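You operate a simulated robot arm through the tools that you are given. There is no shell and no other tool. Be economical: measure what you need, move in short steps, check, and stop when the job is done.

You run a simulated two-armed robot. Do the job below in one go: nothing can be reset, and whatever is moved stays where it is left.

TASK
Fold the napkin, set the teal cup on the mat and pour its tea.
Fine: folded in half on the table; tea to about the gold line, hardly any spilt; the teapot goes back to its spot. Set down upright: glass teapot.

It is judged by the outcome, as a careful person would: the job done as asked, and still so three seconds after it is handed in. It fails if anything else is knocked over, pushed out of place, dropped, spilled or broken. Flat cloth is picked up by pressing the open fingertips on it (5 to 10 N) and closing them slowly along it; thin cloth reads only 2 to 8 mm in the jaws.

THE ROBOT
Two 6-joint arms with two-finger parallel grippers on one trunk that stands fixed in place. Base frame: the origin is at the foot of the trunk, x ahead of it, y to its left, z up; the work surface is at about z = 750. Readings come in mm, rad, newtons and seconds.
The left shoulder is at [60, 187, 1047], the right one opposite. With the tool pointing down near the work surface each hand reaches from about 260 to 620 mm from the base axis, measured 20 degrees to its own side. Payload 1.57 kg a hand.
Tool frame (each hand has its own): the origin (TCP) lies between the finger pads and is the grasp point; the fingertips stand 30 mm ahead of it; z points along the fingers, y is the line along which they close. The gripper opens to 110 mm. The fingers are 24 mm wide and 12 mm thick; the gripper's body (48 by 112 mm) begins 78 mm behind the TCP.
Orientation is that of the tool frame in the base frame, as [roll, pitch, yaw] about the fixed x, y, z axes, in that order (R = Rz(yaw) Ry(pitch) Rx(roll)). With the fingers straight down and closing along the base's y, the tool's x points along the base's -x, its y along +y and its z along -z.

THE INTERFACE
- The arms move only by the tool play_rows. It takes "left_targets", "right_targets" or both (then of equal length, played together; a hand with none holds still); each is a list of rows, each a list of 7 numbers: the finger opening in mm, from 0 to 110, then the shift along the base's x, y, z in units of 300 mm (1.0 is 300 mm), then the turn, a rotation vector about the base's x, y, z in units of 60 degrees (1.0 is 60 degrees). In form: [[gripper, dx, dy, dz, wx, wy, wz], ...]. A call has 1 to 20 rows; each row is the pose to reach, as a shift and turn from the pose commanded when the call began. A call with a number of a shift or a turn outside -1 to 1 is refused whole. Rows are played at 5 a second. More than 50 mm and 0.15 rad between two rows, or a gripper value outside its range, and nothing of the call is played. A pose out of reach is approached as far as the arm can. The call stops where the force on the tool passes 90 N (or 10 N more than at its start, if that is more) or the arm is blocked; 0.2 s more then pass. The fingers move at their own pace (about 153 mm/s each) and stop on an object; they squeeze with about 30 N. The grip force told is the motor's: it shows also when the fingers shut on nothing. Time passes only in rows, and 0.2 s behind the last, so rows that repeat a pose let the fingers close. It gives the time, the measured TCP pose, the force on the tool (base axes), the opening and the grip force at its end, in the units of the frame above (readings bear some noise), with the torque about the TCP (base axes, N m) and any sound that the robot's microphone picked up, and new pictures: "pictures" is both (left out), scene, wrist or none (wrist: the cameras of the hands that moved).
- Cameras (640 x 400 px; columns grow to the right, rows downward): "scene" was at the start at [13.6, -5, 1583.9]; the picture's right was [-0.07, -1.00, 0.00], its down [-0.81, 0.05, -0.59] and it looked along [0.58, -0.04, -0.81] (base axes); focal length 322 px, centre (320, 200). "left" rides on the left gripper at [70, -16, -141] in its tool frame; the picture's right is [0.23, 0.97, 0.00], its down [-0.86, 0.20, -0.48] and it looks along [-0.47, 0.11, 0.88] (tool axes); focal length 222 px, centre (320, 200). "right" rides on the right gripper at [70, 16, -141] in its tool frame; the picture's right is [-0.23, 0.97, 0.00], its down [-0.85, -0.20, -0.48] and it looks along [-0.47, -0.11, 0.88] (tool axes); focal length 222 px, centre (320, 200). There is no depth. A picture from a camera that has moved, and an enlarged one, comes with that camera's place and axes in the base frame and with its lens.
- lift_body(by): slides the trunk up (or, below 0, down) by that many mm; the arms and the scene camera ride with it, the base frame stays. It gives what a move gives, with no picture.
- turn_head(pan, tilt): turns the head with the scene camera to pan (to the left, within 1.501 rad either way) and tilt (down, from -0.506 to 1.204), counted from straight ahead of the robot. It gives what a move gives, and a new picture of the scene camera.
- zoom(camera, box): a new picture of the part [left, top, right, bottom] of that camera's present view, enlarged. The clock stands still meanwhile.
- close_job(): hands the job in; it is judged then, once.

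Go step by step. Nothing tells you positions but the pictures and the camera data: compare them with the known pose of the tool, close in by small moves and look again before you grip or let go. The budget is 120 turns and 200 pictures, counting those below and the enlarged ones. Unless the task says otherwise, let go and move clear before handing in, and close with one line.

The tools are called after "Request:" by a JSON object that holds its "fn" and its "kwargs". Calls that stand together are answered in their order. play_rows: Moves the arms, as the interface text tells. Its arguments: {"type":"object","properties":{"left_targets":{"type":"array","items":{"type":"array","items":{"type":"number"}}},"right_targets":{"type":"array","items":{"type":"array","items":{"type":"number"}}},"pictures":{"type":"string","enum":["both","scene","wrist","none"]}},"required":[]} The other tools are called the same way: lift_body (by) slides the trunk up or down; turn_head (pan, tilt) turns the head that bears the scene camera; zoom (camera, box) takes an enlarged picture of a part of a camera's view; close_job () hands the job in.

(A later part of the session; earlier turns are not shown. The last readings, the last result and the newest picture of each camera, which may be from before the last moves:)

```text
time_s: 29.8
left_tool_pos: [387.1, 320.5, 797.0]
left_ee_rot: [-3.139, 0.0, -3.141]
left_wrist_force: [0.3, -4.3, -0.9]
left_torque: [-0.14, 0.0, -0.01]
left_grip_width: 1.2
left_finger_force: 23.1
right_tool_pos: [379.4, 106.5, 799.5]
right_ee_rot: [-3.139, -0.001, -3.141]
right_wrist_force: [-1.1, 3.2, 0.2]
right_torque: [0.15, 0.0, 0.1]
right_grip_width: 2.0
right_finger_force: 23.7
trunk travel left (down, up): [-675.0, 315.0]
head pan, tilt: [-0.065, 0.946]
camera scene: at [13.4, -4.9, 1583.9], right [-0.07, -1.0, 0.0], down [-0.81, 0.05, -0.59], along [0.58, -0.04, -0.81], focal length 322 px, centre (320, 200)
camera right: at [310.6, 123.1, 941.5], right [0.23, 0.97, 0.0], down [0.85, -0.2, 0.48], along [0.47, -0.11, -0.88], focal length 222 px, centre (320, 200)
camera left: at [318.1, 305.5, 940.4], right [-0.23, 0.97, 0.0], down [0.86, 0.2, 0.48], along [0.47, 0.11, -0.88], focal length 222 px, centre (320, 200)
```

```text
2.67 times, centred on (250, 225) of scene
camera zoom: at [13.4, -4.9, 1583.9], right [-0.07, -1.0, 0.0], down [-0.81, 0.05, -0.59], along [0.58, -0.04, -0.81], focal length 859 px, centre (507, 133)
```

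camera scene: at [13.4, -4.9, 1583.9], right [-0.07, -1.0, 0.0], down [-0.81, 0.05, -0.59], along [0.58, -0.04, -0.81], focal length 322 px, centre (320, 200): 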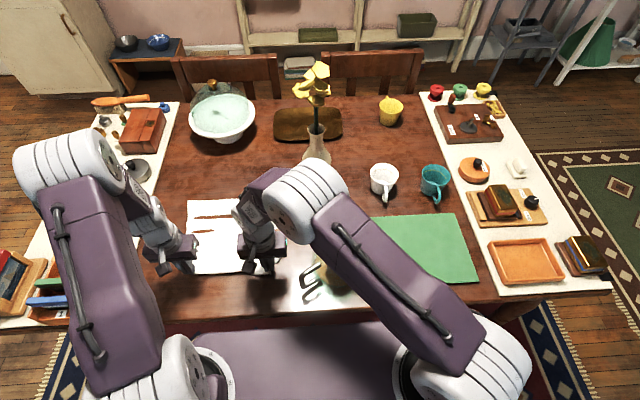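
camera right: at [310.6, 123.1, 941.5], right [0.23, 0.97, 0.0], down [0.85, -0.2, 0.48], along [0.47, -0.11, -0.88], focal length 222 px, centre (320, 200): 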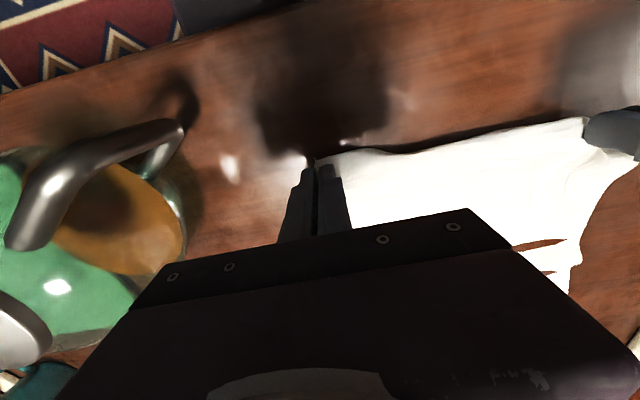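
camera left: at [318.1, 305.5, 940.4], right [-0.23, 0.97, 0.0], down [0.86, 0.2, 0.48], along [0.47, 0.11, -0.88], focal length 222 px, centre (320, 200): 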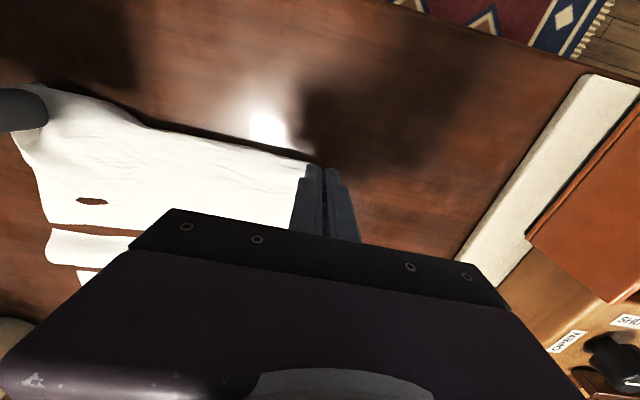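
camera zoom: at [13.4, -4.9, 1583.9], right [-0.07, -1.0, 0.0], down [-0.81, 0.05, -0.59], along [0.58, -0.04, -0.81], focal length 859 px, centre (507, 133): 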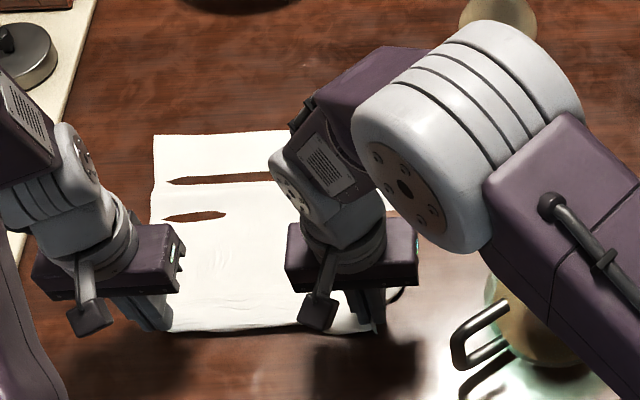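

The far edge has come to about x=635 with some ripples. I pull the near edge back 40 mm to draw it flat; this also brings everything into better reach.

Request:
{"fn": "play_rows", "kwargs": {"left_targets": [[0, -0.04, 0.01, -0.01, 0, 0, 0], [0, -0.08, 0.01, -0.02, 0, 0, 0], [0, -0.12, 0.01, -0.02, 0, 0, 0], [0, -0.14, 0.01, -0.02, 0, 0, 0], [0, -0.14, 0.01, -0.02, 0, 0, 0]], "right_targets": [[0, -0.04, -0.01, -0.01, 0, 0, 0], [0, -0.08, -0.01, -0.02, 0, 0, 0], [0, -0.12, -0.01, -0.02, 0, 0, 0], [0, -0.14, -0.01, -0.02, 0, 0, 0], [0, -0.14, -0.01, -0.02, 0, 0, 0]], "pictures": "none"}}

Request:
{"fn": "zoom", "kwargs": {"camera": "scene", "box": [150, 150, 350, 300]}}

```text
time_s: 31.0
left_tool_pos: [346.4, 325.0, 792.3]
left_ee_rot: [-3.139, -0.001, 3.141]
left_wrist_force: [0.3, -11.3, 0.3]
left_torque: [-0.35, -0.01, -0.06]
left_grip_width: 1.8
left_finger_force: 23.1
right_tool_pos: [338.4, 103.5, 792.3]
right_ee_rot: [-3.14, 0.0, 3.142]
right_wrist_force: [-0.5, 11.7, 0.2]
right_torque: [0.35, 0.01, 0.22]
right_grip_width: 2.3
right_finger_force: 23.6
trunk travel left (down, up): [-675.0, 315.0]
head pan, tilt: [-0.065, 0.946]
```

```text
2.67 times, centred on (250, 225) of scene
camera zoom: at [13.9, -4.9, 1583.9], right [-0.07, -1.0, 0.0], down [-0.81, 0.05, -0.58], along [0.58, -0.04, -0.81], focal length 859 px, centre (507, 133)
```

zoom: 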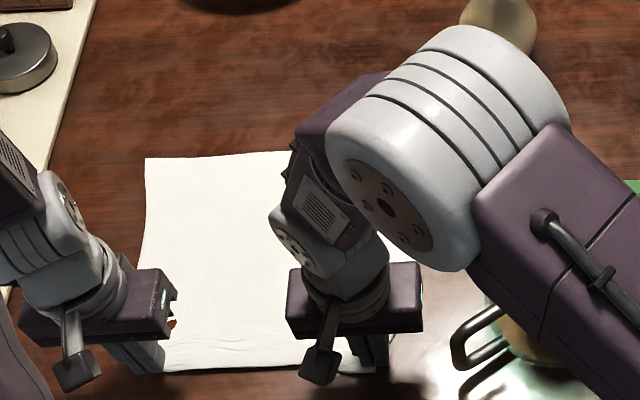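

Request:
{"fn": "zoom", "kwargs": {"camera": "right", "box": [160, 60, 640, 360]}}

Request:
{"fn": "zoom", "kwargs": {"camera": "left", "box": [0, 50, 480, 350]}}

```text
1.33 times, centred on (400, 210) of right
camera zoom: at [269.4, 120.2, 935.0], right [0.23, 0.97, 0.0], down [0.85, -0.2, 0.48], along [0.47, -0.11, -0.88], focal length 296 px, centre (213, 187)
```

zoom: 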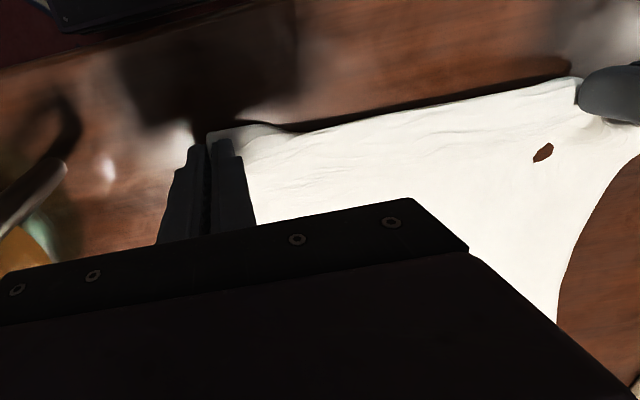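

```text
1.33 times, centred on (240, 200) of left
camera zoom: at [277.6, 308.7, 934.6], right [-0.23, 0.97, 0.0], down [0.86, 0.2, 0.48], along [0.47, 0.11, -0.88], focal length 296 px, centre (427, 200)
```

zoom: 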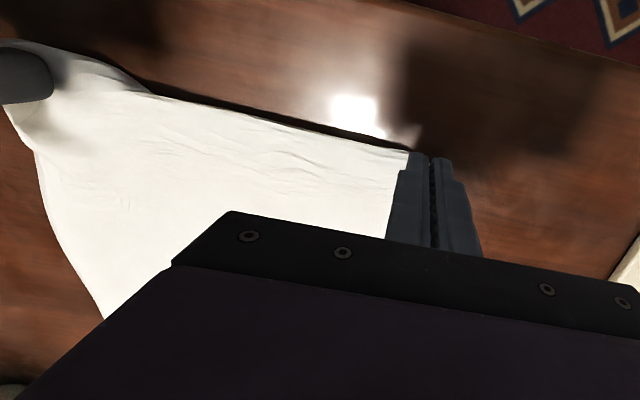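

There is probably a hem curled under the near edge. I lift it to hang free, draw the cloth a bit nearer, lay it down moving forward, and release to re-grip in a better way.

Request:
{"fn": "play_rows", "kwargs": {"left_targets": [[0, -0.03, -0.01, 0.13, 0, 0, 0], [0, -0.1, -0.01, 0.15, 0, 0, 0], [0, -0.17, -0.01, 0.13, 0, 0, 0], [0, -0.23, -0.01, 0.13, 0, 0, 0], [0, -0.21, -0.01, 0.07, 0, 0, 0], [0, -0.16, -0.01, -0.01, 0, 0, 0], [0, -0.16, -0.01, -0.01, 0, 0, 0]], "right_targets": [[0, -0.03, 0.01, 0.13, 0, 0, 0], [0, -0.1, 0.01, 0.15, 0, 0, 0], [0, -0.17, 0.01, 0.13, 0, 0, 0], [0, -0.23, 0.01, 0.13, 0, 0, 0], [0, -0.21, 0.01, 0.07, 0, 0, 0], [0, -0.16, 0.01, -0.01, 0, 0, 0], [0, -0.16, 0.01, -0.01, 0, 0, 0]]}}

```text
time_s: 32.6
left_tool_pos: [296.5, 321.6, 789.0]
left_ee_rot: [-3.137, 0.001, -3.141]
left_wrist_force: [-0.3, -3.5, -0.9]
left_torque: [-0.15, -0.05, -0.03]
left_grip_width: 1.6
left_finger_force: 23.0
right_tool_pos: [289.5, 107.1, 790.5]
right_ee_rot: [-3.138, 0.001, 3.14]
right_wrist_force: [-0.2, 3.7, 0.7]
right_torque: [0.12, -0.01, 0.13]
right_grip_width: 2.4
right_finger_force: 23.9
trunk travel left (down, up): [-675.0, 315.0]
head pan, tilt: [-0.065, 0.946]
camera scene: at [11.8, -5.3, 1583.9], right [-0.07, -1.0, 0.0], down [-0.81, 0.05, -0.59], along [0.58, -0.04, -0.81], focal length 322 px, centre (320, 200)
camera right: at [219.7, 123.2, 932.0], right [0.23, 0.97, 0.0], down [0.85, -0.2, 0.48], along [0.47, -0.11, -0.88], focal length 222 px, centre (320, 200)
camera left: at [228.1, 305.1, 931.5], right [-0.23, 0.97, 0.0], down [0.85, 0.2, 0.48], along [0.47, 0.11, -0.88], focal length 222 px, centre (320, 200)
```

scene: 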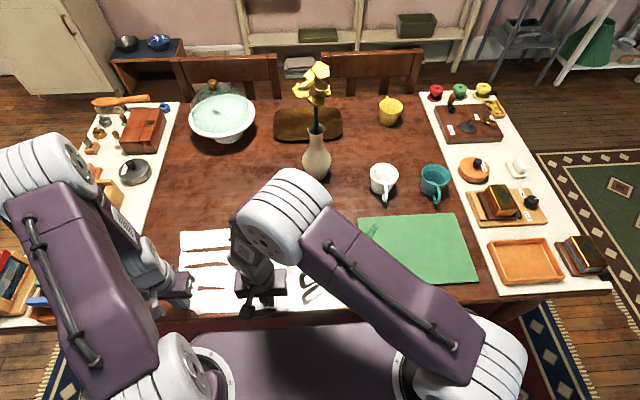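
right: 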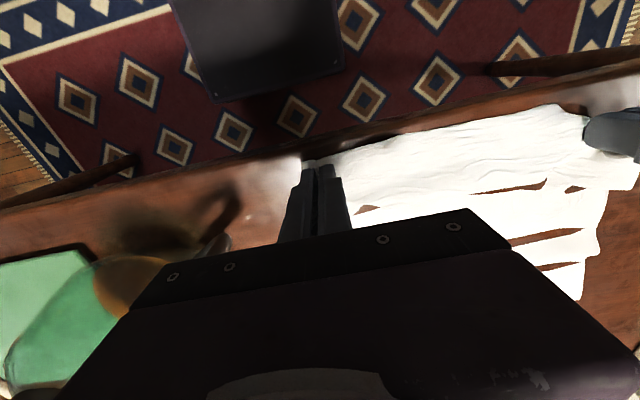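
left: 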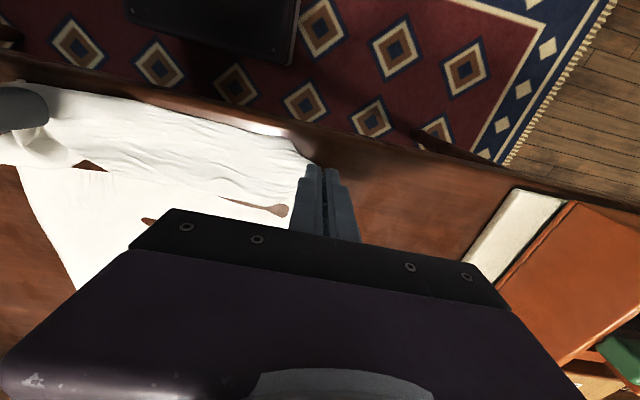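

Now I open the fingers here, rise clear and look at the cloth's real state.

Request:
{"fn": "play_rows", "kwargs": {"left_targets": [[12, 0, 0, 0, 0, 0, 0], [24, 0, 0, 0.01, 0, 0, 0], [24, 0, 0, 0.1, 0, 0, 0], [24, 0, 0.1, 0.25, 0, 0, 0], [24, 0, 0.25, 0.35, 0, 0, 0], [24, 0, 0.4, 0.4, 0, 0, 0]], "right_targets": [[12, 0, 0, 0, 0, 0, 0], [24, 0, 0, 0.01, 0, 0, 0], [24, 0, 0, 0.1, 0, 0, 0], [24, 0, 0, 0.25, 0, 0, 0], [24, 0, -0.08, 0.4, 0, 0, 0], [24, 0, -0.2, 0.5, 0, 0, 0]]}}

Request:
{"fn": "zoom", "kwargs": {"camera": "scene", "box": [140, 200, 360, 350]}}

```text
refused: row 4 steps farther than a row can; nothing moved
```

```text
2.67 times, centred on (250, 275) of scene
camera zoom: at [11.8, -5.3, 1583.9], right [-0.07, -1.0, 0.0], down [-0.81, 0.05, -0.59], along [0.58, -0.04, -0.81], focal length 859 px, centre (507, 0)
```

zoom: 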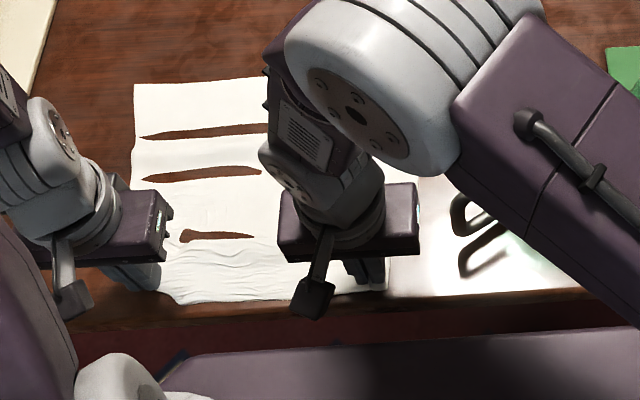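

Request:
{"fn": "play_rows", "kwargs": {"left_targets": [[12, 0, 0, 0, 0, 0, 0], [24, 0, 0, 0.01, 0, 0, 0], [24, 0, 0, 0.1, 0, 0, 0], [24, 0, 0.05, 0.22, 0, 0, 0], [24, 0, 0.15, 0.32, 0, 0, 0], [24, 0, 0.28, 0.4, 0, 0, 0]], "right_targets": [[12, 0, 0, 0, 0, 0, 0], [24, 0, 0, 0.01, 0, 0, 0], [24, 0, 0, 0.1, 0, 0, 0], [24, 0, 0, 0.22, 0, 0, 0], [24, 0, -0.05, 0.35, 0, 0, 0], [24, 0, -0.15, 0.46, 0, 0, 0]]}}

Request:
{"fn": "zoom", "kwargs": {"camera": "scene", "box": [140, 200, 360, 350]}}

```text
time_s: 34.0
left_tool_pos: [296.7, 405.4, 907.1]
left_ee_rot: [-3.138, 0.0, 3.139]
left_wrist_force: [-0.1, 0.0, 0.2]
left_torque: [-0.01, -0.03, -0.01]
left_grip_width: 24.3
left_finger_force: 0.1
right_tool_pos: [287.6, 61.6, 930.3]
right_ee_rot: [-3.138, 0.0, -3.141]
right_wrist_force: [-0.5, -0.6, 0.3]
right_torque: [-0.01, 0.01, -0.02]
right_grip_width: 23.8
right_finger_force: 0.1
trunk travel left (down, up): [-675.0, 315.0]
head pan, tilt: [-0.065, 0.946]
camera scene: at [12.1, -5.8, 1583.8], right [-0.07, -1.0, 0.0], down [-0.81, 0.05, -0.59], along [0.58, -0.04, -0.81], focal length 322 px, centre (320, 200)
camera right: at [218.7, 78.5, 1072.9], right [0.23, 0.97, 0.0], down [0.85, -0.2, 0.48], along [0.47, -0.11, -0.88], focal length 222 px, centre (320, 200)
camera left: at [228.9, 390.0, 1048.6], right [-0.23, 0.97, 0.0], down [0.86, 0.2, 0.48], along [0.47, 0.11, -0.88], focal length 222 px, centre (320, 200)
```

scene: 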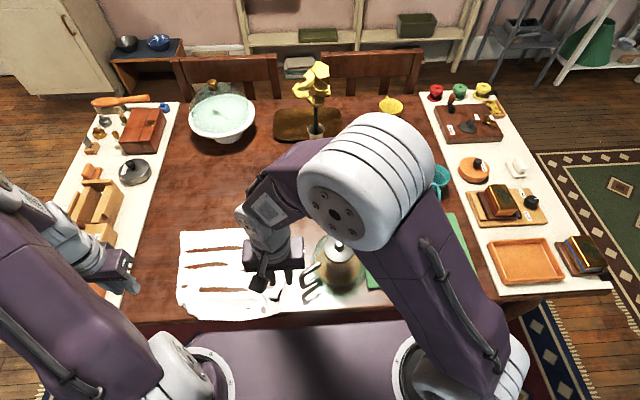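
right: 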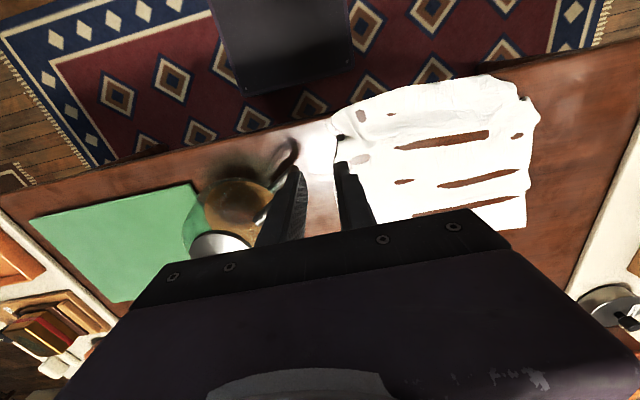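
left: 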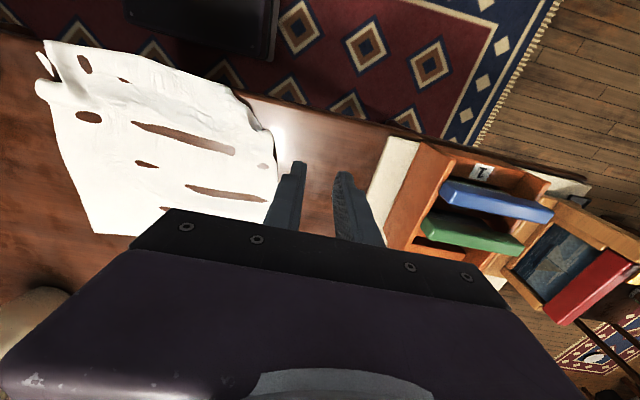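

```text
2.67 times, centred on (250, 275) of scene
camera zoom: at [12.1, -5.8, 1583.8], right [-0.07, -1.0, 0.0], down [-0.81, 0.05, -0.59], along [0.58, -0.04, -0.81], focal length 859 px, centre (507, 0)
```

zoom: 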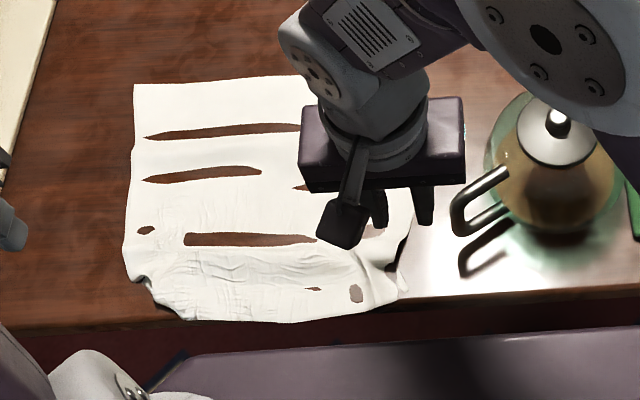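

Released, the hem sprang open mostly; the near corners are a bit curled, and the near edge is at the table's border. The far edge (x≈522) is clean and easily reached, so I'll grip that with both hands, draw the cloth forward flat, and fold it towards me.

Request:
{"fn": "play_rows", "kwargs": {"left_targets": [[40, 0.12, -0.04, 0, 0, 0, 0], [40, 0.24, -0.08, -0.05, 0, 0, 0], [40, 0.36, -0.12, -0.1, 0, 0, 0], [40, 0.48, -0.16, -0.15, 0, 0, 0], [40, 0.6, -0.2, -0.2, 0, 0, 0], [40, 0.717, -0.224, -0.26, 0, 0, 0], [40, 0.717, -0.224, -0.33, 0, 0, 0], [40, 0.717, -0.224, -0.38, 0, 0, 0]], "right_targets": [[40, 0.12, 0.03, 0, 0, 0, 0], [40, 0.24, 0.06, -0.05, 0, 0, 0], [40, 0.36, 0.09, -0.1, 0, 0, 0], [40, 0.48, 0.12, -0.18, 0, 0, 0], [40, 0.6, 0.15, -0.25, 0, 0, 0], [40, 0.747, 0.178, -0.3, 0, 0, 0], [40, 0.747, 0.178, -0.38, 0, 0, 0], [40, 0.747, 0.178, -0.455, 0, 0, 0]]}}

Request:
{"fn": "zoom", "kwargs": {"camera": "scene", "box": [140, 200, 360, 350]}}

```text
time_s: 35.8
left_tool_pos: [514.9, 338.1, 793.9]
left_ee_rot: [-3.138, 0.0, -3.14]
left_wrist_force: [0.1, 0.7, -0.2]
left_torque: [0.0, 0.02, 0.02]
left_grip_width: 40.1
left_finger_force: 0.1
right_tool_pos: [502.1, 104.3, 792.0]
right_ee_rot: [-3.137, -0.002, 3.141]
right_wrist_force: [-0.5, 0.2, -1.4]
right_torque: [-0.01, -0.02, 0.03]
right_grip_width: 40.2
right_finger_force: 0.2
right hand out of reach, approached as far as the arm can: row 6, 7, 8
trunk travel left (down, up): [-675.0, 315.0]
head pan, tilt: [-0.065, 0.946]
camera scene: at [14.8, -4.8, 1583.9], right [-0.07, -1.0, 0.0], down [-0.81, 0.05, -0.58], along [0.58, -0.04, -0.81], focal length 322 px, centre (320, 200)
camera right: at [432.8, 120.9, 934.1], right [0.23, 0.97, 0.0], down [0.86, -0.2, 0.48], along [0.47, -0.11, -0.88], focal length 222 px, centre (320, 200)
camera left: at [445.0, 322.4, 936.2], right [-0.23, 0.97, 0.0], down [0.86, 0.2, 0.48], along [0.47, 0.11, -0.88], focal length 222 px, centre (320, 200)
```

scene: 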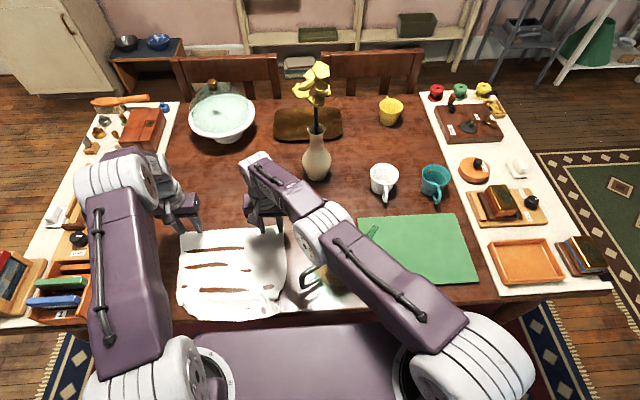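
right: 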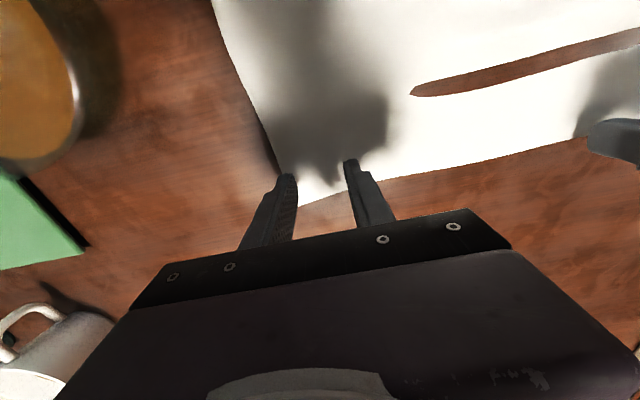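
left: 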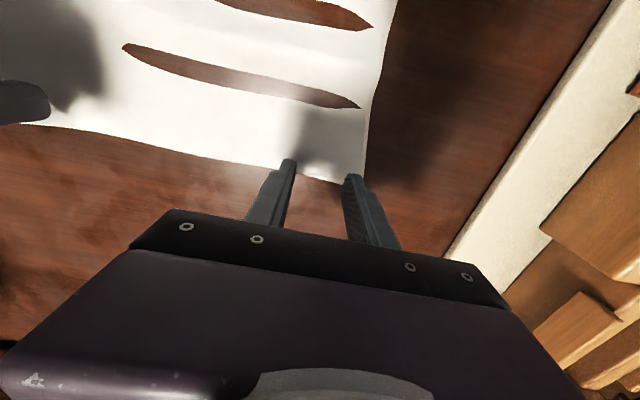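

```text
2.67 times, centred on (250, 275) of scene
camera zoom: at [14.8, -4.8, 1583.9], right [-0.07, -1.0, 0.0], down [-0.81, 0.05, -0.58], along [0.58, -0.04, -0.81], focal length 859 px, centre (507, 0)
```

zoom: 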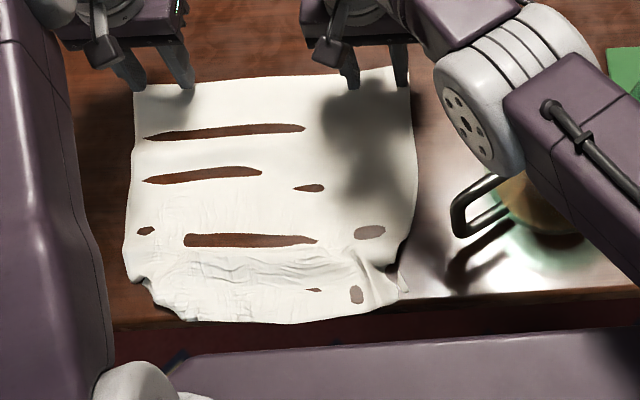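

Far edge: at x≈514 on the left, 528 on the right. The right hand needs a slight tilt to reach there; aligning both.

Request:
{"fn": "play_rows", "kwargs": {"left_targets": [[34, -0.02, 0.01, 0, 0, 0, 0], [34, -0.04, 0.023, -0.02, 0, 0, 0], [34, -0.04, 0.023, -0.03, 0, 0, 0], [34, -0.04, 0.023, -0.03, 0, 0, 0]], "right_targets": [[32, 0.0, -0.023, 0.02, 0, -0.1, 0], [32, 0.02, -0.023, 0.01, 0, -0.2, 0], [32, 0.028, -0.023, -0.005, 0, -0.2, 0], [32, 0.028, -0.023, -0.005, 0, -0.2, 0]], "pictures": "wrist"}}

```text
time_s: 36.8
left_tool_pos: [500.8, 343.5, 784.6]
left_ee_rot: [-3.138, 0.0, 3.139]
left_wrist_force: [-1.4, 0.6, 0.2]
left_torque: [-0.01, -0.02, 0.0]
left_grip_width: 34.1
left_finger_force: 0.0
right_tool_pos: [509.0, 100.1, 793.2]
right_ee_rot: [-3.138, 0.212, 3.14]
right_wrist_force: [-0.9, -0.3, 0.0]
right_torque: [-0.03, 0.0, 0.02]
right_grip_width: 31.9
right_finger_force: 0.1
trunk travel left (down, up): [-675.0, 315.0]
head pan, tilt: [-0.065, 0.946]
camera right: at [411.9, 115.0, 917.5], right [0.22, 0.97, 0.04], down [0.74, -0.2, 0.65], along [0.64, -0.11, -0.76], focal length 222 px, centre (320, 200)
camera left: at [432.1, 328.7, 927.6], right [-0.23, 0.97, 0.0], down [0.86, 0.2, 0.48], along [0.47, 0.11, -0.88], focal length 222 px, centre (320, 200)
```

right: 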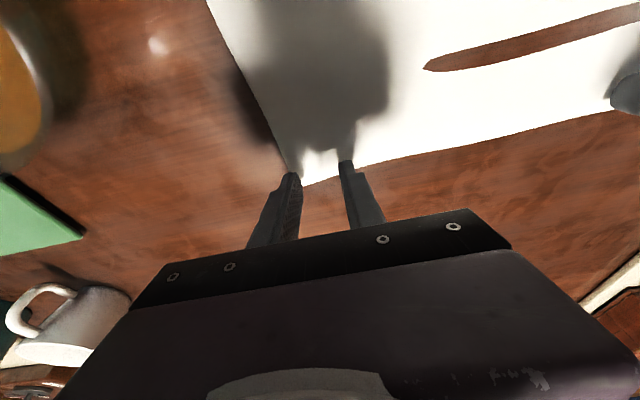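
left: 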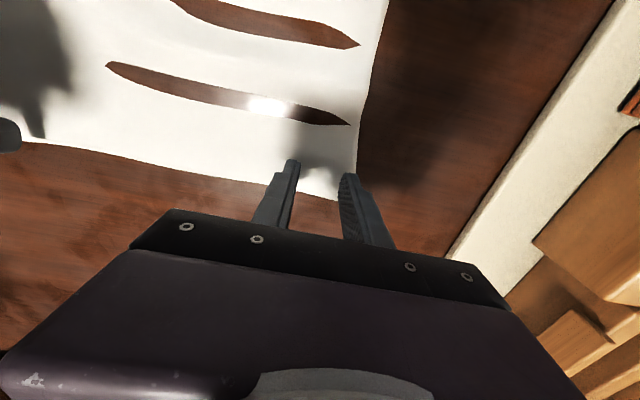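

Request:
{"fn": "play_rows", "kwargs": {"left_targets": [[34, 0.02, -0.013, 0, 0, 0, 0], [34, 0.02, -0.013, -0.008, 0, 0, 0], [34, 0.02, -0.013, -0.012, 0, 0, 0], [34, 0.02, -0.013, -0.012, 0, 0, 0]], "right_targets": [[32, 0.05, 0.027, 0, 0, 0, 0], [32, 0.05, 0.027, -0.015, 0, 0, 0], [32, 0.05, 0.027, -0.03, 0, 0, 0], [32, 0.05, 0.027, -0.03, 0, 0, 0]], "pictures": "none"}}

```text
time_s: 37.8
left_tool_pos: [507.3, 340.8, 782.4]
left_ee_rot: [-3.137, 0.0, -3.141]
left_wrist_force: [0.4, -0.5, -0.1]
left_torque: [0.03, 0.03, 0.03]
left_grip_width: 33.8
left_finger_force: 0.0
right_tool_pos: [524.3, 107.4, 784.2]
right_ee_rot: [-3.138, 0.21, 3.141]
right_wrist_force: [-0.5, -0.3, 0.2]
right_torque: [0.03, 0.02, 0.0]
right_grip_width: 32.1
right_finger_force: 0.1
trunk travel left (down, up): [-675.0, 315.0]
head pan, tilt: [-0.065, 0.946]
```

Request:
{"fn": "play_rows", "kwargs": {"left_targets": [[34, 0, 0, -0.004, 0, 0, 0], [34, 0, 0, -0.0055, 0, 0, 0], [34, 0, 0, -0.0055, 0, 0, 0]], "right_targets": [[32, 0, 0, -0.004, 0, 0, 0], [32, 0, 0, -0.007, 0, 0, 0], [32, 0, 0, -0.007, 0, 0, 0]], "pictures": "none"}}

```text
time_s: 38.6
left_tool_pos: [505.4, 340.3, 781.4]
left_ee_rot: [-3.138, 0.003, 3.139]
left_wrist_force: [2.3, 0.1, 7.8]
left_torque: [0.05, -0.05, -0.01]
left_grip_width: 34.0
left_finger_force: 0.1
right_tool_pos: [523.3, 107.5, 783.8]
right_ee_rot: [-3.141, 0.211, 3.138]
right_wrist_force: [-0.5, 0.6, 8.0]
right_torque: [0.1, 0.08, 0.04]
right_grip_width: 31.8
right_finger_force: 0.1
trunk travel left (down, up): [-675.0, 315.0]
head pan, tilt: [-0.065, 0.946]
```

Both at about 8 N; a touch more, then close slowly.

Request:
{"fn": "play_rows", "kwargs": {"left_targets": [[34, 0, 0, -0.0015, 0, 0, 0], [31, 0, 0, -0.0015, 0, 0, 0], [28, 0, 0, -0.0015, 0, 0, 0], [25, 0, 0, -0.0015, 0, 0, 0], [22, 0, 0, -0.0015, 0, 0, 0], [19, 0, 0, -0.0015, 0, 0, 0], [16, 0, 0, -0.0015, 0, 0, 0], [13, 0, 0, -0.0015, 0, 0, 0], [10, 0, 0, -0.0015, 0, 0, 0], [7, 0, 0, -0.0015, 0, 0, 0], [4, 0, 0, -0.0015, 0, 0, 0], [1, 0, 0, -0.0015, 0, 0, 0], [0, 0, 0, -0.0015, 0, 0, 0], [0, 0, 0, -0.0015, 0, 0, 0]], "right_targets": [[32, 0, 0, -0.002, 0, 0, 0], [30, 0, 0, -0.002, 0, 0, 0], [27, 0, 0, -0.002, 0, 0, 0], [24, 0, 0, -0.002, 0, 0, 0], [21, 0, 0, -0.002, 0, 0, 0], [18, 0, 0, -0.002, 0, 0, 0], [15, 0, 0, -0.002, 0, 0, 0], [12, 0, 0, -0.002, 0, 0, 0], [9, 0, 0, -0.002, 0, 0, 0], [6, 0, 0, -0.002, 0, 0, 0], [3, 0, 0, -0.002, 0, 0, 0], [1, 0, 0, -0.002, 0, 0, 0], [0, 0, 0, -0.002, 0, 0, 0], [0, 0, 0, -0.002, 0, 0, 0]], "pictures": "none"}}

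```text
time_s: 41.6
left_tool_pos: [505.5, 340.4, 780.5]
left_ee_rot: [3.141, 0.003, -3.141]
left_wrist_force: [-0.4, 2.2, 12.0]
left_torque: [0.08, 0.07, -0.03]
left_grip_width: 0.2
left_finger_force: 21.5
right_tool_pos: [523.5, 106.8, 782.1]
right_ee_rot: [-3.139, 0.213, 3.139]
right_wrist_force: [1.1, 0.6, 13.6]
right_torque: [-0.03, 0.08, -0.02]
right_grip_width: 0.0
right_finger_force: 21.7
trunk travel left (down, up): [-675.0, 315.0]
head pan, tilt: [-0.065, 0.946]
```

Both slipped. I reopen a bit wider and further in, and press nearer to 20 N as in the grips that held.

Request:
{"fn": "play_rows", "kwargs": {"left_targets": [[0, 0, 0, 0.03, 0, 0, 0], [42, -0.01, -0.03, 0.03, 0, 0, 0], [42, -0.01, -0.03, 0.03, 0, 0, 0]], "right_targets": [[0, 0, 0, 0.03, 0, 0, 0], [42, -0.005, 0.03, 0.03, 0, 0, 0], [42, -0.005, 0.03, 0.03, 0, 0, 0]], "pictures": "wrist"}}

```text
time_s: 42.4
left_tool_pos: [505.7, 330.8, 787.6]
left_ee_rot: [-3.137, -0.001, 3.14]
left_wrist_force: [-0.1, -0.4, -0.4]
left_torque: [0.01, -0.02, 0.0]
left_grip_width: 42.0
left_finger_force: 0.1
right_tool_pos: [522.1, 117.5, 789.4]
right_ee_rot: [-3.138, 0.209, -3.141]
right_wrist_force: [0.4, -0.1, -0.5]
right_torque: [-0.03, 0.02, 0.01]
right_grip_width: 41.9
right_finger_force: 0.1
trunk travel left (down, up): [-675.0, 315.0]
head pan, tilt: [-0.065, 0.946]
camera right: at [426.1, 134.0, 914.5], right [0.22, 0.97, 0.04], down [0.74, -0.2, 0.65], along [0.64, -0.11, -0.76], focal length 222 px, centre (320, 200)
camera left: at [436.1, 315.8, 930.5], right [-0.23, 0.97, 0.0], down [0.86, 0.2, 0.48], along [0.47, 0.11, -0.88], focal length 222 px, centre (320, 200)
```

right: 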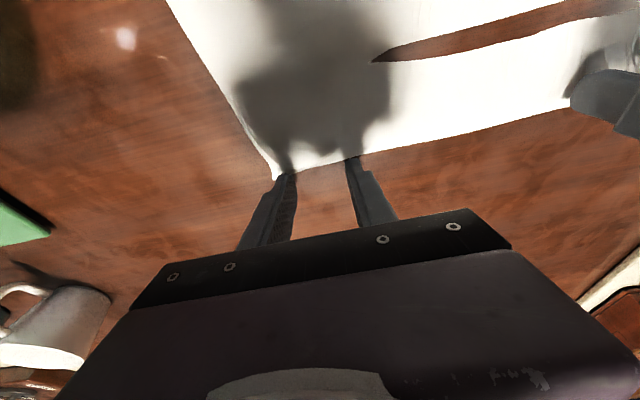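
left: 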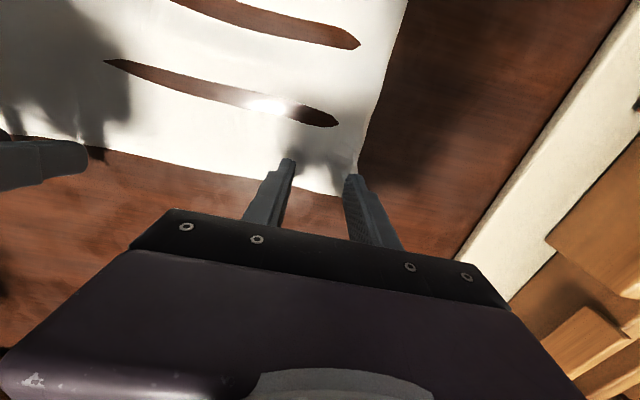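

Request:
{"fn": "play_rows", "kwargs": {"left_targets": [[42, -0.025, -0.027, 0, 0, 0, 0], [42, -0.025, -0.027, -0.02, 0, 0, 0], [42, -0.025, -0.027, -0.03, 0, 0, 0], [42, -0.025, -0.027, -0.033, 0, 0, 0], [42, -0.025, -0.027, -0.033, 0, 0, 0]], "right_targets": [[42, -0.027, 0.01, 0, 0, 0, 0], [42, -0.027, 0.01, -0.02, 0, 0, 0], [42, -0.027, 0.01, -0.03, 0, 0, 0], [42, -0.027, 0.01, -0.033, 0, 0, 0], [42, -0.027, 0.01, -0.033, 0, 0, 0]], "pictures": "none"}}

```text
time_s: 43.6
left_tool_pos: [496.7, 322.6, 780.4]
left_ee_rot: [-3.14, 0.004, 3.137]
left_wrist_force: [2.5, 2.3, 11.8]
left_torque: [0.3, -0.04, -0.06]
left_grip_width: 42.6
left_finger_force: 0.7
right_tool_pos: [514.9, 119.1, 783.5]
right_ee_rot: [3.141, 0.215, 3.139]
right_wrist_force: [4.1, -0.2, 14.9]
right_torque: [-0.17, -0.05, 0.04]
right_grip_width: 42.0
right_finger_force: 0.0
trunk travel left (down, up): [-675.0, 315.0]
head pan, tilt: [-0.065, 0.946]
```

Request:
{"fn": "play_rows", "kwargs": {"left_targets": [[42, 0, 0, -0.002, 0.005, 0, 0], [39, 0, 0, -0.002, 0.005, 0, 0], [36, 0, 0, -0.002, 0.005, 0, 0], [33, 0, 0, -0.002, 0.005, 0, 0], [30, 0, 0, -0.002, 0.005, 0, 0], [27, 0, 0, -0.002, 0.005, 0, 0], [24, 0, 0, -0.002, 0.005, 0, 0], [21, 0, 0, -0.002, 0.005, 0, 0], [18, 0, 0, -0.002, 0.005, 0, 0], [15, 0, 0, -0.002, 0.005, 0, 0], [12, 0, 0, -0.002, 0.005, 0, 0], [9, 0, 0, -0.002, 0.005, 0, 0], [6, 0, 0, -0.002, 0.005, 0, 0], [3, 0, 0, -0.002, 0.005, 0, 0], [0, 0, 0, -0.002, 0.005, 0, 0], [0, 0, 0, -0.002, 0.005, 0, 0]], "right_targets": [[42, 0, 0, -0.002, -0.003, 0, 0], [39, 0, 0, -0.002, -0.003, 0, 0], [36, 0, 0, -0.002, -0.003, 0, 0], [33, 0, 0, -0.002, -0.003, 0, 0], [30, 0, 0, -0.002, -0.003, 0, 0], [27, 0, 0, -0.002, -0.003, 0, 0], [24, 0, 0, -0.002, -0.003, 0, 0], [21, 0, 0, -0.002, -0.003, 0, 0], [18, 0, 0, -0.002, -0.003, 0, 0], [15, 0, 0, -0.002, -0.003, 0, 0], [12, 0, 0, -0.002, -0.003, 0, 0], [9, 0, 0, -0.002, -0.003, 0, 0], [6, 0, 0, -0.002, -0.003, 0, 0], [3, 0, 0, -0.002, -0.003, 0, 0], [0, 0, 0, -0.002, -0.003, 0, 0], [0, 0, 0, -0.002, -0.003, 0, 0]], "pictures": "wrist"}}

```text
time_s: 47.0
left_tool_pos: [493.7, 321.3, 781.0]
left_ee_rot: [3.139, 0.005, 3.141]
left_wrist_force: [2.4, -10.7, 11.7]
left_torque: [-0.38, -0.05, 0.21]
left_grip_width: 1.7
left_finger_force: 23.3
right_tool_pos: [512.5, 118.5, 783.3]
right_ee_rot: [-3.138, 0.215, 3.141]
right_wrist_force: [-3.0, 8.1, 31.1]
right_torque: [0.17, 0.23, -0.04]
right_grip_width: 1.6
right_finger_force: 22.8
trunk travel left (down, up): [-675.0, 315.0]
head pan, tilt: [-0.065, 0.946]
camera right: at [415.1, 135.0, 907.0], right [0.22, 0.97, 0.05], down [0.73, -0.2, 0.65], along [0.64, -0.11, -0.76], focal length 222 px, centre (320, 200)
camera left: at [425.0, 305.6, 923.2], right [-0.23, 0.97, 0.0], down [0.85, 0.2, 0.48], along [0.47, 0.11, -0.88], focal length 222 px, centre (320, 200)
```

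right: 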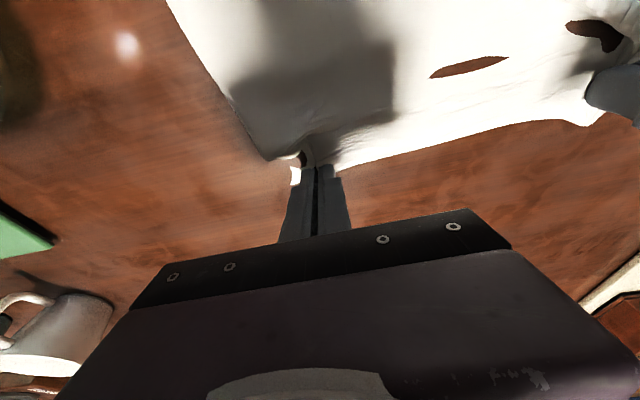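
left: 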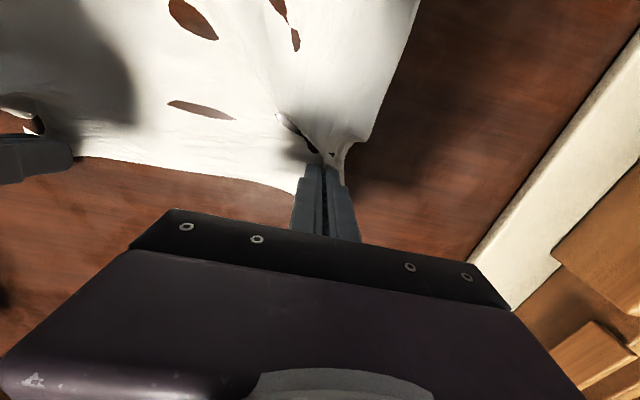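

Both hold. I draw the cloth forward about 115 mm, low over the table, to flatten it and bring it clear of the table border.

Request:
{"fn": "play_rows", "kwargs": {"left_targets": [[0, 0.02, 0, 0.04, 0, -0.1, 0], [0, 0.1, 0.01, 0.04, 0, -0.2, 0], [0, 0.18, 0.02, 0.04, 0, -0.3, 0], [0, 0.26, 0.03, 0.035, 0, -0.4, 0], [0, 0.33, 0.03, 0.033, 0, -0.5, 0], [0, 0.357, 0.03, 0.033, 0, -0.5, 0], [0, 0.357, 0.03, 0.033, 0, -0.5, 0]], "right_targets": [[0, 0.02, 0, 0.04, 0, -0.06, 0], [0, 0.09, -0.01, 0.04, 0, -0.12, 0], [0, 0.17, -0.02, 0.04, 0, -0.18, 0], [0, 0.24, -0.03, 0.035, 0, -0.24, 0], [0, 0.31, -0.03, 0.027, 0, -0.3, 0], [0, 0.33, -0.03, 0.027, 0, -0.3, 0], [0, 0.33, -0.03, 0.027, 0, -0.3, 0]]}}

Request:
{"fn": "zoom", "kwargs": {"camera": "scene", "box": [140, 170, 360, 320]}}

```text
time_s: 48.6
left_tool_pos: [603.3, 332.2, 787.3]
left_ee_rot: [3.139, 0.525, 3.141]
left_wrist_force: [-0.4, 0.7, 3.5]
left_torque: [0.04, -0.01, -0.02]
left_grip_width: 1.5
left_finger_force: 23.7
right_tool_pos: [607.2, 111.7, 788.2]
right_ee_rot: [-3.137, 0.522, -3.141]
right_wrist_force: [0.1, 0.7, 0.4]
right_torque: [0.04, 0.01, 0.0]
right_grip_width: 0.0
right_finger_force: 20.9
right hand out of reach, approached as far as the arm can: row 6, 7
trunk travel left (down, up): [-675.0, 315.0]
head pan, tilt: [-0.065, 0.946]
camera scene: at [13.0, -5.0, 1583.9], right [-0.07, -1.0, 0.0], down [-0.81, 0.05, -0.59], along [0.58, -0.04, -0.81], focal length 322 px, centre (320, 200)
camera right: at [476.0, 127.6, 876.6], right [0.2, 0.97, 0.11], down [0.5, -0.2, 0.84], along [0.84, -0.11, -0.53], focal length 222 px, centre (320, 200)
camera left: at [474.5, 316.5, 876.0], right [-0.2, 0.97, -0.11], down [0.5, 0.2, 0.84], along [0.84, 0.11, -0.53], focal length 222 px, centre (320, 200)
```

scene: 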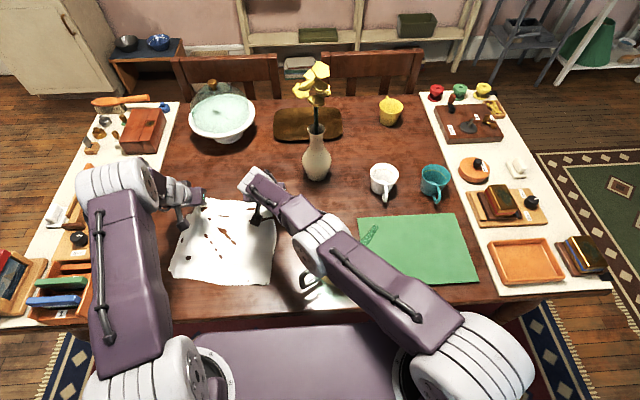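
right: 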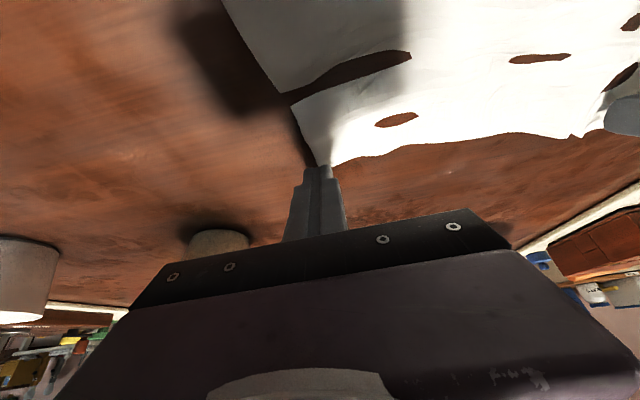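
left: 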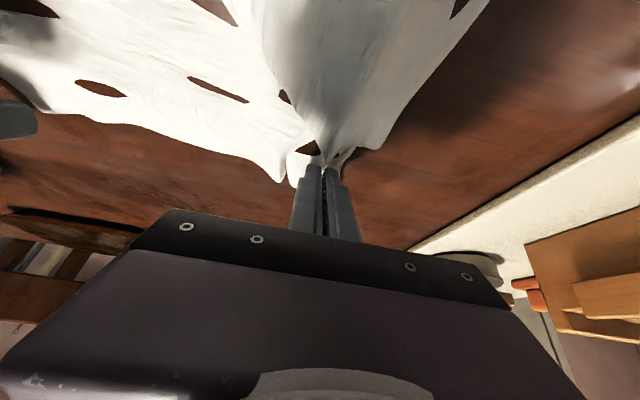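

```text
2.67 times, centred on (250, 245) of scene
camera zoom: at [13.0, -5.0, 1583.9], right [-0.07, -1.0, 0.0], down [-0.81, 0.05, -0.59], along [0.58, -0.04, -0.81], focal length 859 px, centre (507, 80)
```

zoom: 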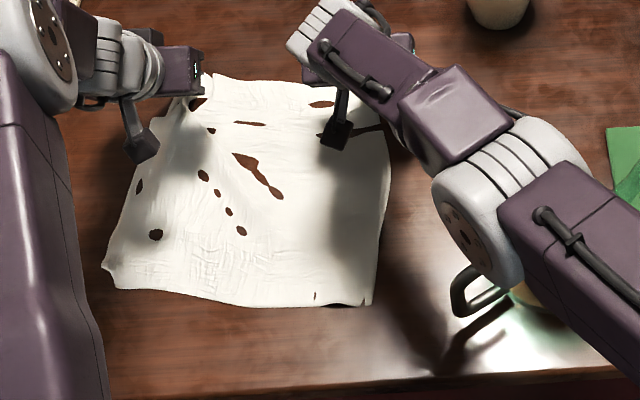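

The cloth moved to x≈350–620 and is fairly flat; the left still holds but the right slipped out at the end. I re-grip with the right, deeper in from the corner.

Request:
{"fn": "play_rows", "kwargs": {"right_targets": [[0, -0.01, 0, 0.05, 0, 0, 0], [42, -0.055, 0.06, 0.05, 0, 0, 0], [42, -0.055, 0.12, 0.03, 0, 0, 0], [42, -0.055, 0.12, 0.0, 0, 0, 0], [42, -0.055, 0.12, -0.008, 0, 0, 0]], "pictures": "wrist"}}

```text
time_s: 49.8
left_tool_pos: [605.7, 331.8, 788.4]
left_ee_rot: [3.14, 0.523, 3.141]
left_wrist_force: [0.0, -0.5, 3.7]
left_torque: [0.02, 0.03, 0.0]
left_grip_width: 1.5
left_finger_force: 23.7
right_tool_pos: [581.5, 144.3, 787.5]
right_ee_rot: [-3.135, 0.526, -3.14]
right_wrist_force: [0.8, 0.7, -0.6]
right_torque: [0.01, 0.03, 0.0]
right_grip_width: 42.0
right_finger_force: 0.1
right hand out of reach, approached as far as the arm can: row 1, 2, 3, 4, 5
trunk travel left (down, up): [-675.0, 315.0]
head pan, tilt: [-0.065, 0.946]
camera right: at [449.5, 161.6, 874.9], right [0.2, 0.97, 0.11], down [0.5, -0.2, 0.84], along [0.84, -0.11, -0.53], focal length 222 px, centre (320, 200)
```

right: 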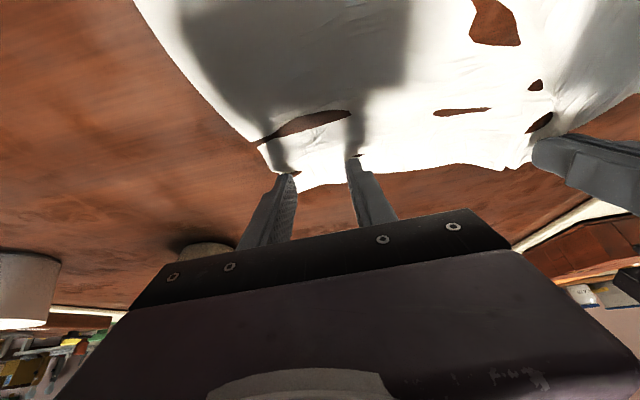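

Request:
{"fn": "play_rows", "kwargs": {"right_targets": [[42, 0, 0, -0.009, 0, 0, 0], [42, 0, 0, -0.015, 0, 0, 0], [42, 0, 0, -0.015, 0, 0, 0]], "pictures": "none"}}

```text
time_s: 50.6
left_tool_pos: [603.9, 332.1, 787.3]
left_ee_rot: [3.14, 0.525, 3.139]
left_wrist_force: [0.7, -0.1, 2.8]
left_torque: [0.02, -0.01, 0.0]
left_grip_width: 1.7
left_finger_force: 23.7
right_tool_pos: [580.2, 143.7, 783.1]
right_ee_rot: [-3.138, 0.524, -3.141]
right_wrist_force: [1.7, -0.9, 4.9]
right_torque: [0.0, -0.06, -0.01]
right_grip_width: 42.2
right_finger_force: 0.1
trunk travel left (down, up): [-675.0, 315.0]
head pan, tilt: [-0.065, 0.946]
```

Request:
{"fn": "play_rows", "kwargs": {"right_targets": [[42, 0, 0, -0.005, 0, 0, 0], [40, 0, 0, -0.005, 0, 0, 0], [37, 0, 0, -0.005, 0, 0, 0], [34, 0, 0, -0.005, 0, 0, 0], [31, 0, 0, -0.005, 0, 0, 0], [28, 0, 0, -0.005, 0, 0, 0], [25, 0, 0, -0.005, 0, 0, 0], [22, 0, 0, -0.005, 0, 0, 0], [19, 0, 0, -0.005, 0, 0, 0], [16, 0, 0, -0.005, 0, 0, 0], [13, 0, 0, -0.005, 0, 0, 0], [10, 0, 0, -0.005, 0, 0, 0], [7, 0, 0, -0.005, 0, 0, 0], [4, 0, 0, -0.005, 0, 0, 0], [1, 0, 0, -0.005, 0, 0, 0], [0, 0, 0, -0.005, 0, 0, 0], [0, 0, 0, -0.005, 0, 0, 0]], "pictures": "wrist"}}

```text
time_s: 54.2
left_tool_pos: [601.9, 331.5, 789.7]
left_ee_rot: [3.139, 0.524, 3.14]
left_wrist_force: [-0.5, -0.6, -0.6]
left_torque: [-0.02, 0.0, -0.01]
left_grip_width: 2.0
left_finger_force: 23.6
right_tool_pos: [577.9, 143.9, 783.5]
right_ee_rot: [-3.139, 0.524, 3.141]
right_wrist_force: [0.5, 1.4, 20.1]
right_torque: [0.06, -0.13, 0.05]
right_grip_width: 1.8
right_finger_force: 23.6
trunk travel left (down, up): [-675.0, 315.0]
head pan, tilt: [-0.065, 0.946]
camera right: at [447.2, 159.9, 871.2], right [0.2, 0.97, 0.11], down [0.5, -0.2, 0.84], along [0.84, -0.11, -0.53], focal length 222 px, centre (320, 200)
```

right: 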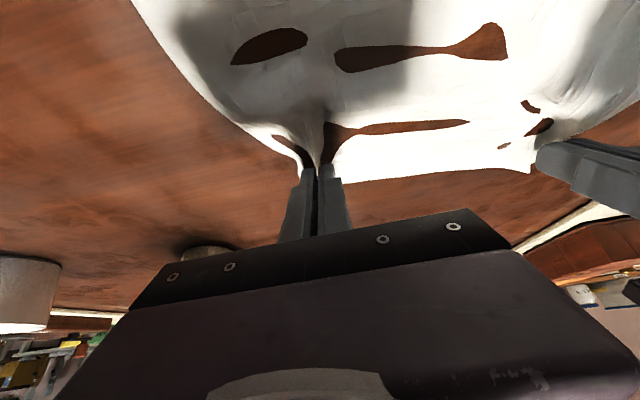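

Both hold again. I lift a little, spread them to stretch the edge, and look.

Request:
{"fn": "play_rows", "kwargs": {"left_targets": [[0, -0.02, 0.02, 0.08, 0, 0, 0], [0, -0.05, 0.04, 0.15, 0, 0, 0], [0, -0.05, 0.05, 0.15, 0, 0, 0]], "right_targets": [[0, 0.0, -0.03, 0.08, 0, 0, 0], [0, 0.02, -0.07, 0.15, 0, 0, 0], [0, 0.02, -0.08, 0.15, 0, 0, 0]]}}

Request:
{"fn": "zoom", "kwargs": {"camera": "scene", "box": [140, 170, 360, 320]}}

```text
time_s: 55.0
left_tool_pos: [587.9, 351.8, 833.7]
left_ee_rot: [3.134, 0.527, -3.142]
left_wrist_force: [0.5, 0.3, 0.4]
left_torque: [-0.03, -0.01, -0.01]
left_grip_width: 0.0
left_finger_force: 21.4
right_tool_pos: [604.2, 124.1, 821.1]
right_ee_rot: [-3.116, 0.528, 3.134]
right_wrist_force: [0.7, -0.2, 0.4]
right_torque: [0.05, 0.01, 0.05]
right_grip_width: 2.2
right_finger_force: 23.4
right hand out of reach, approached as far as the arm can: row 1, 2, 3
trunk travel left (down, up): [-675.0, 315.0]
head pan, tilt: [-0.065, 0.946]
camera scene: at [14.9, -4.0, 1583.8], right [-0.07, -1.0, 0.0], down [-0.81, 0.05, -0.58], along [0.58, -0.04, -0.81], focal length 322 px, centre (320, 200)
camera right: at [473.8, 146.1, 908.3], right [0.22, 0.97, 0.09], down [0.49, -0.19, 0.85], along [0.84, -0.14, -0.52], focal length 222 px, centre (320, 200)
camera left: at [458.9, 334.5, 920.9], right [-0.2, 0.97, -0.11], down [0.5, 0.2, 0.84], along [0.84, 0.12, -0.53], focal length 222 px, centre (320, 200)
```

scene: 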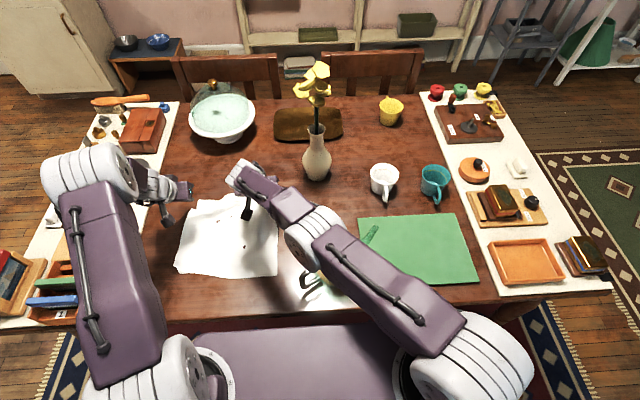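
right: 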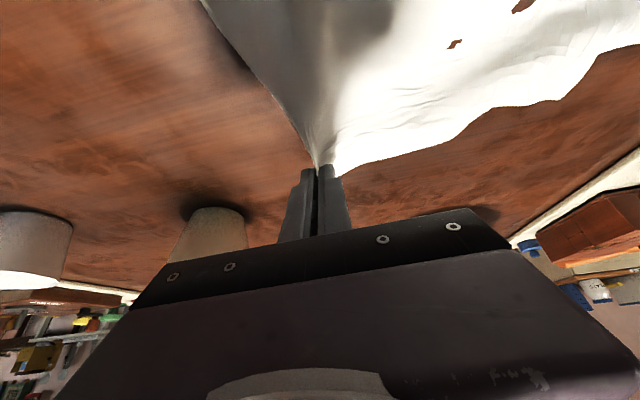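
left: 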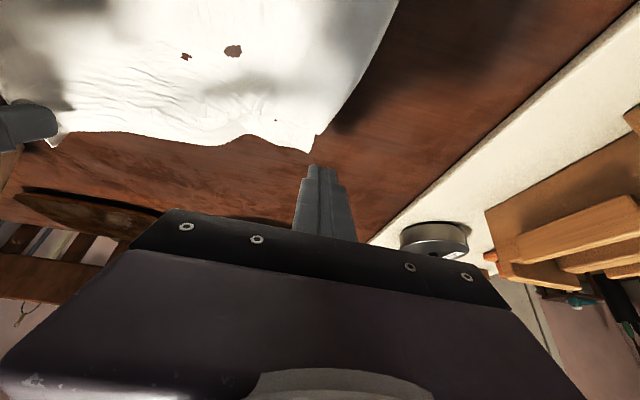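

```text
2.67 times, centred on (250, 245) of scene
camera zoom: at [14.9, -4.0, 1583.8], right [-0.07, -1.0, 0.0], down [-0.81, 0.05, -0.58], along [0.58, -0.04, -0.81], focal length 859 px, centre (507, 80)
```

zoom: 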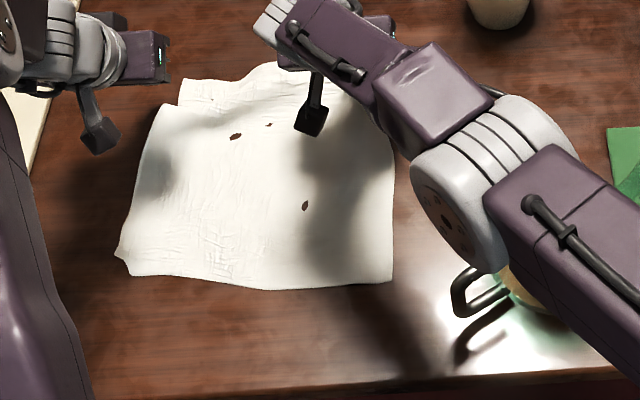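

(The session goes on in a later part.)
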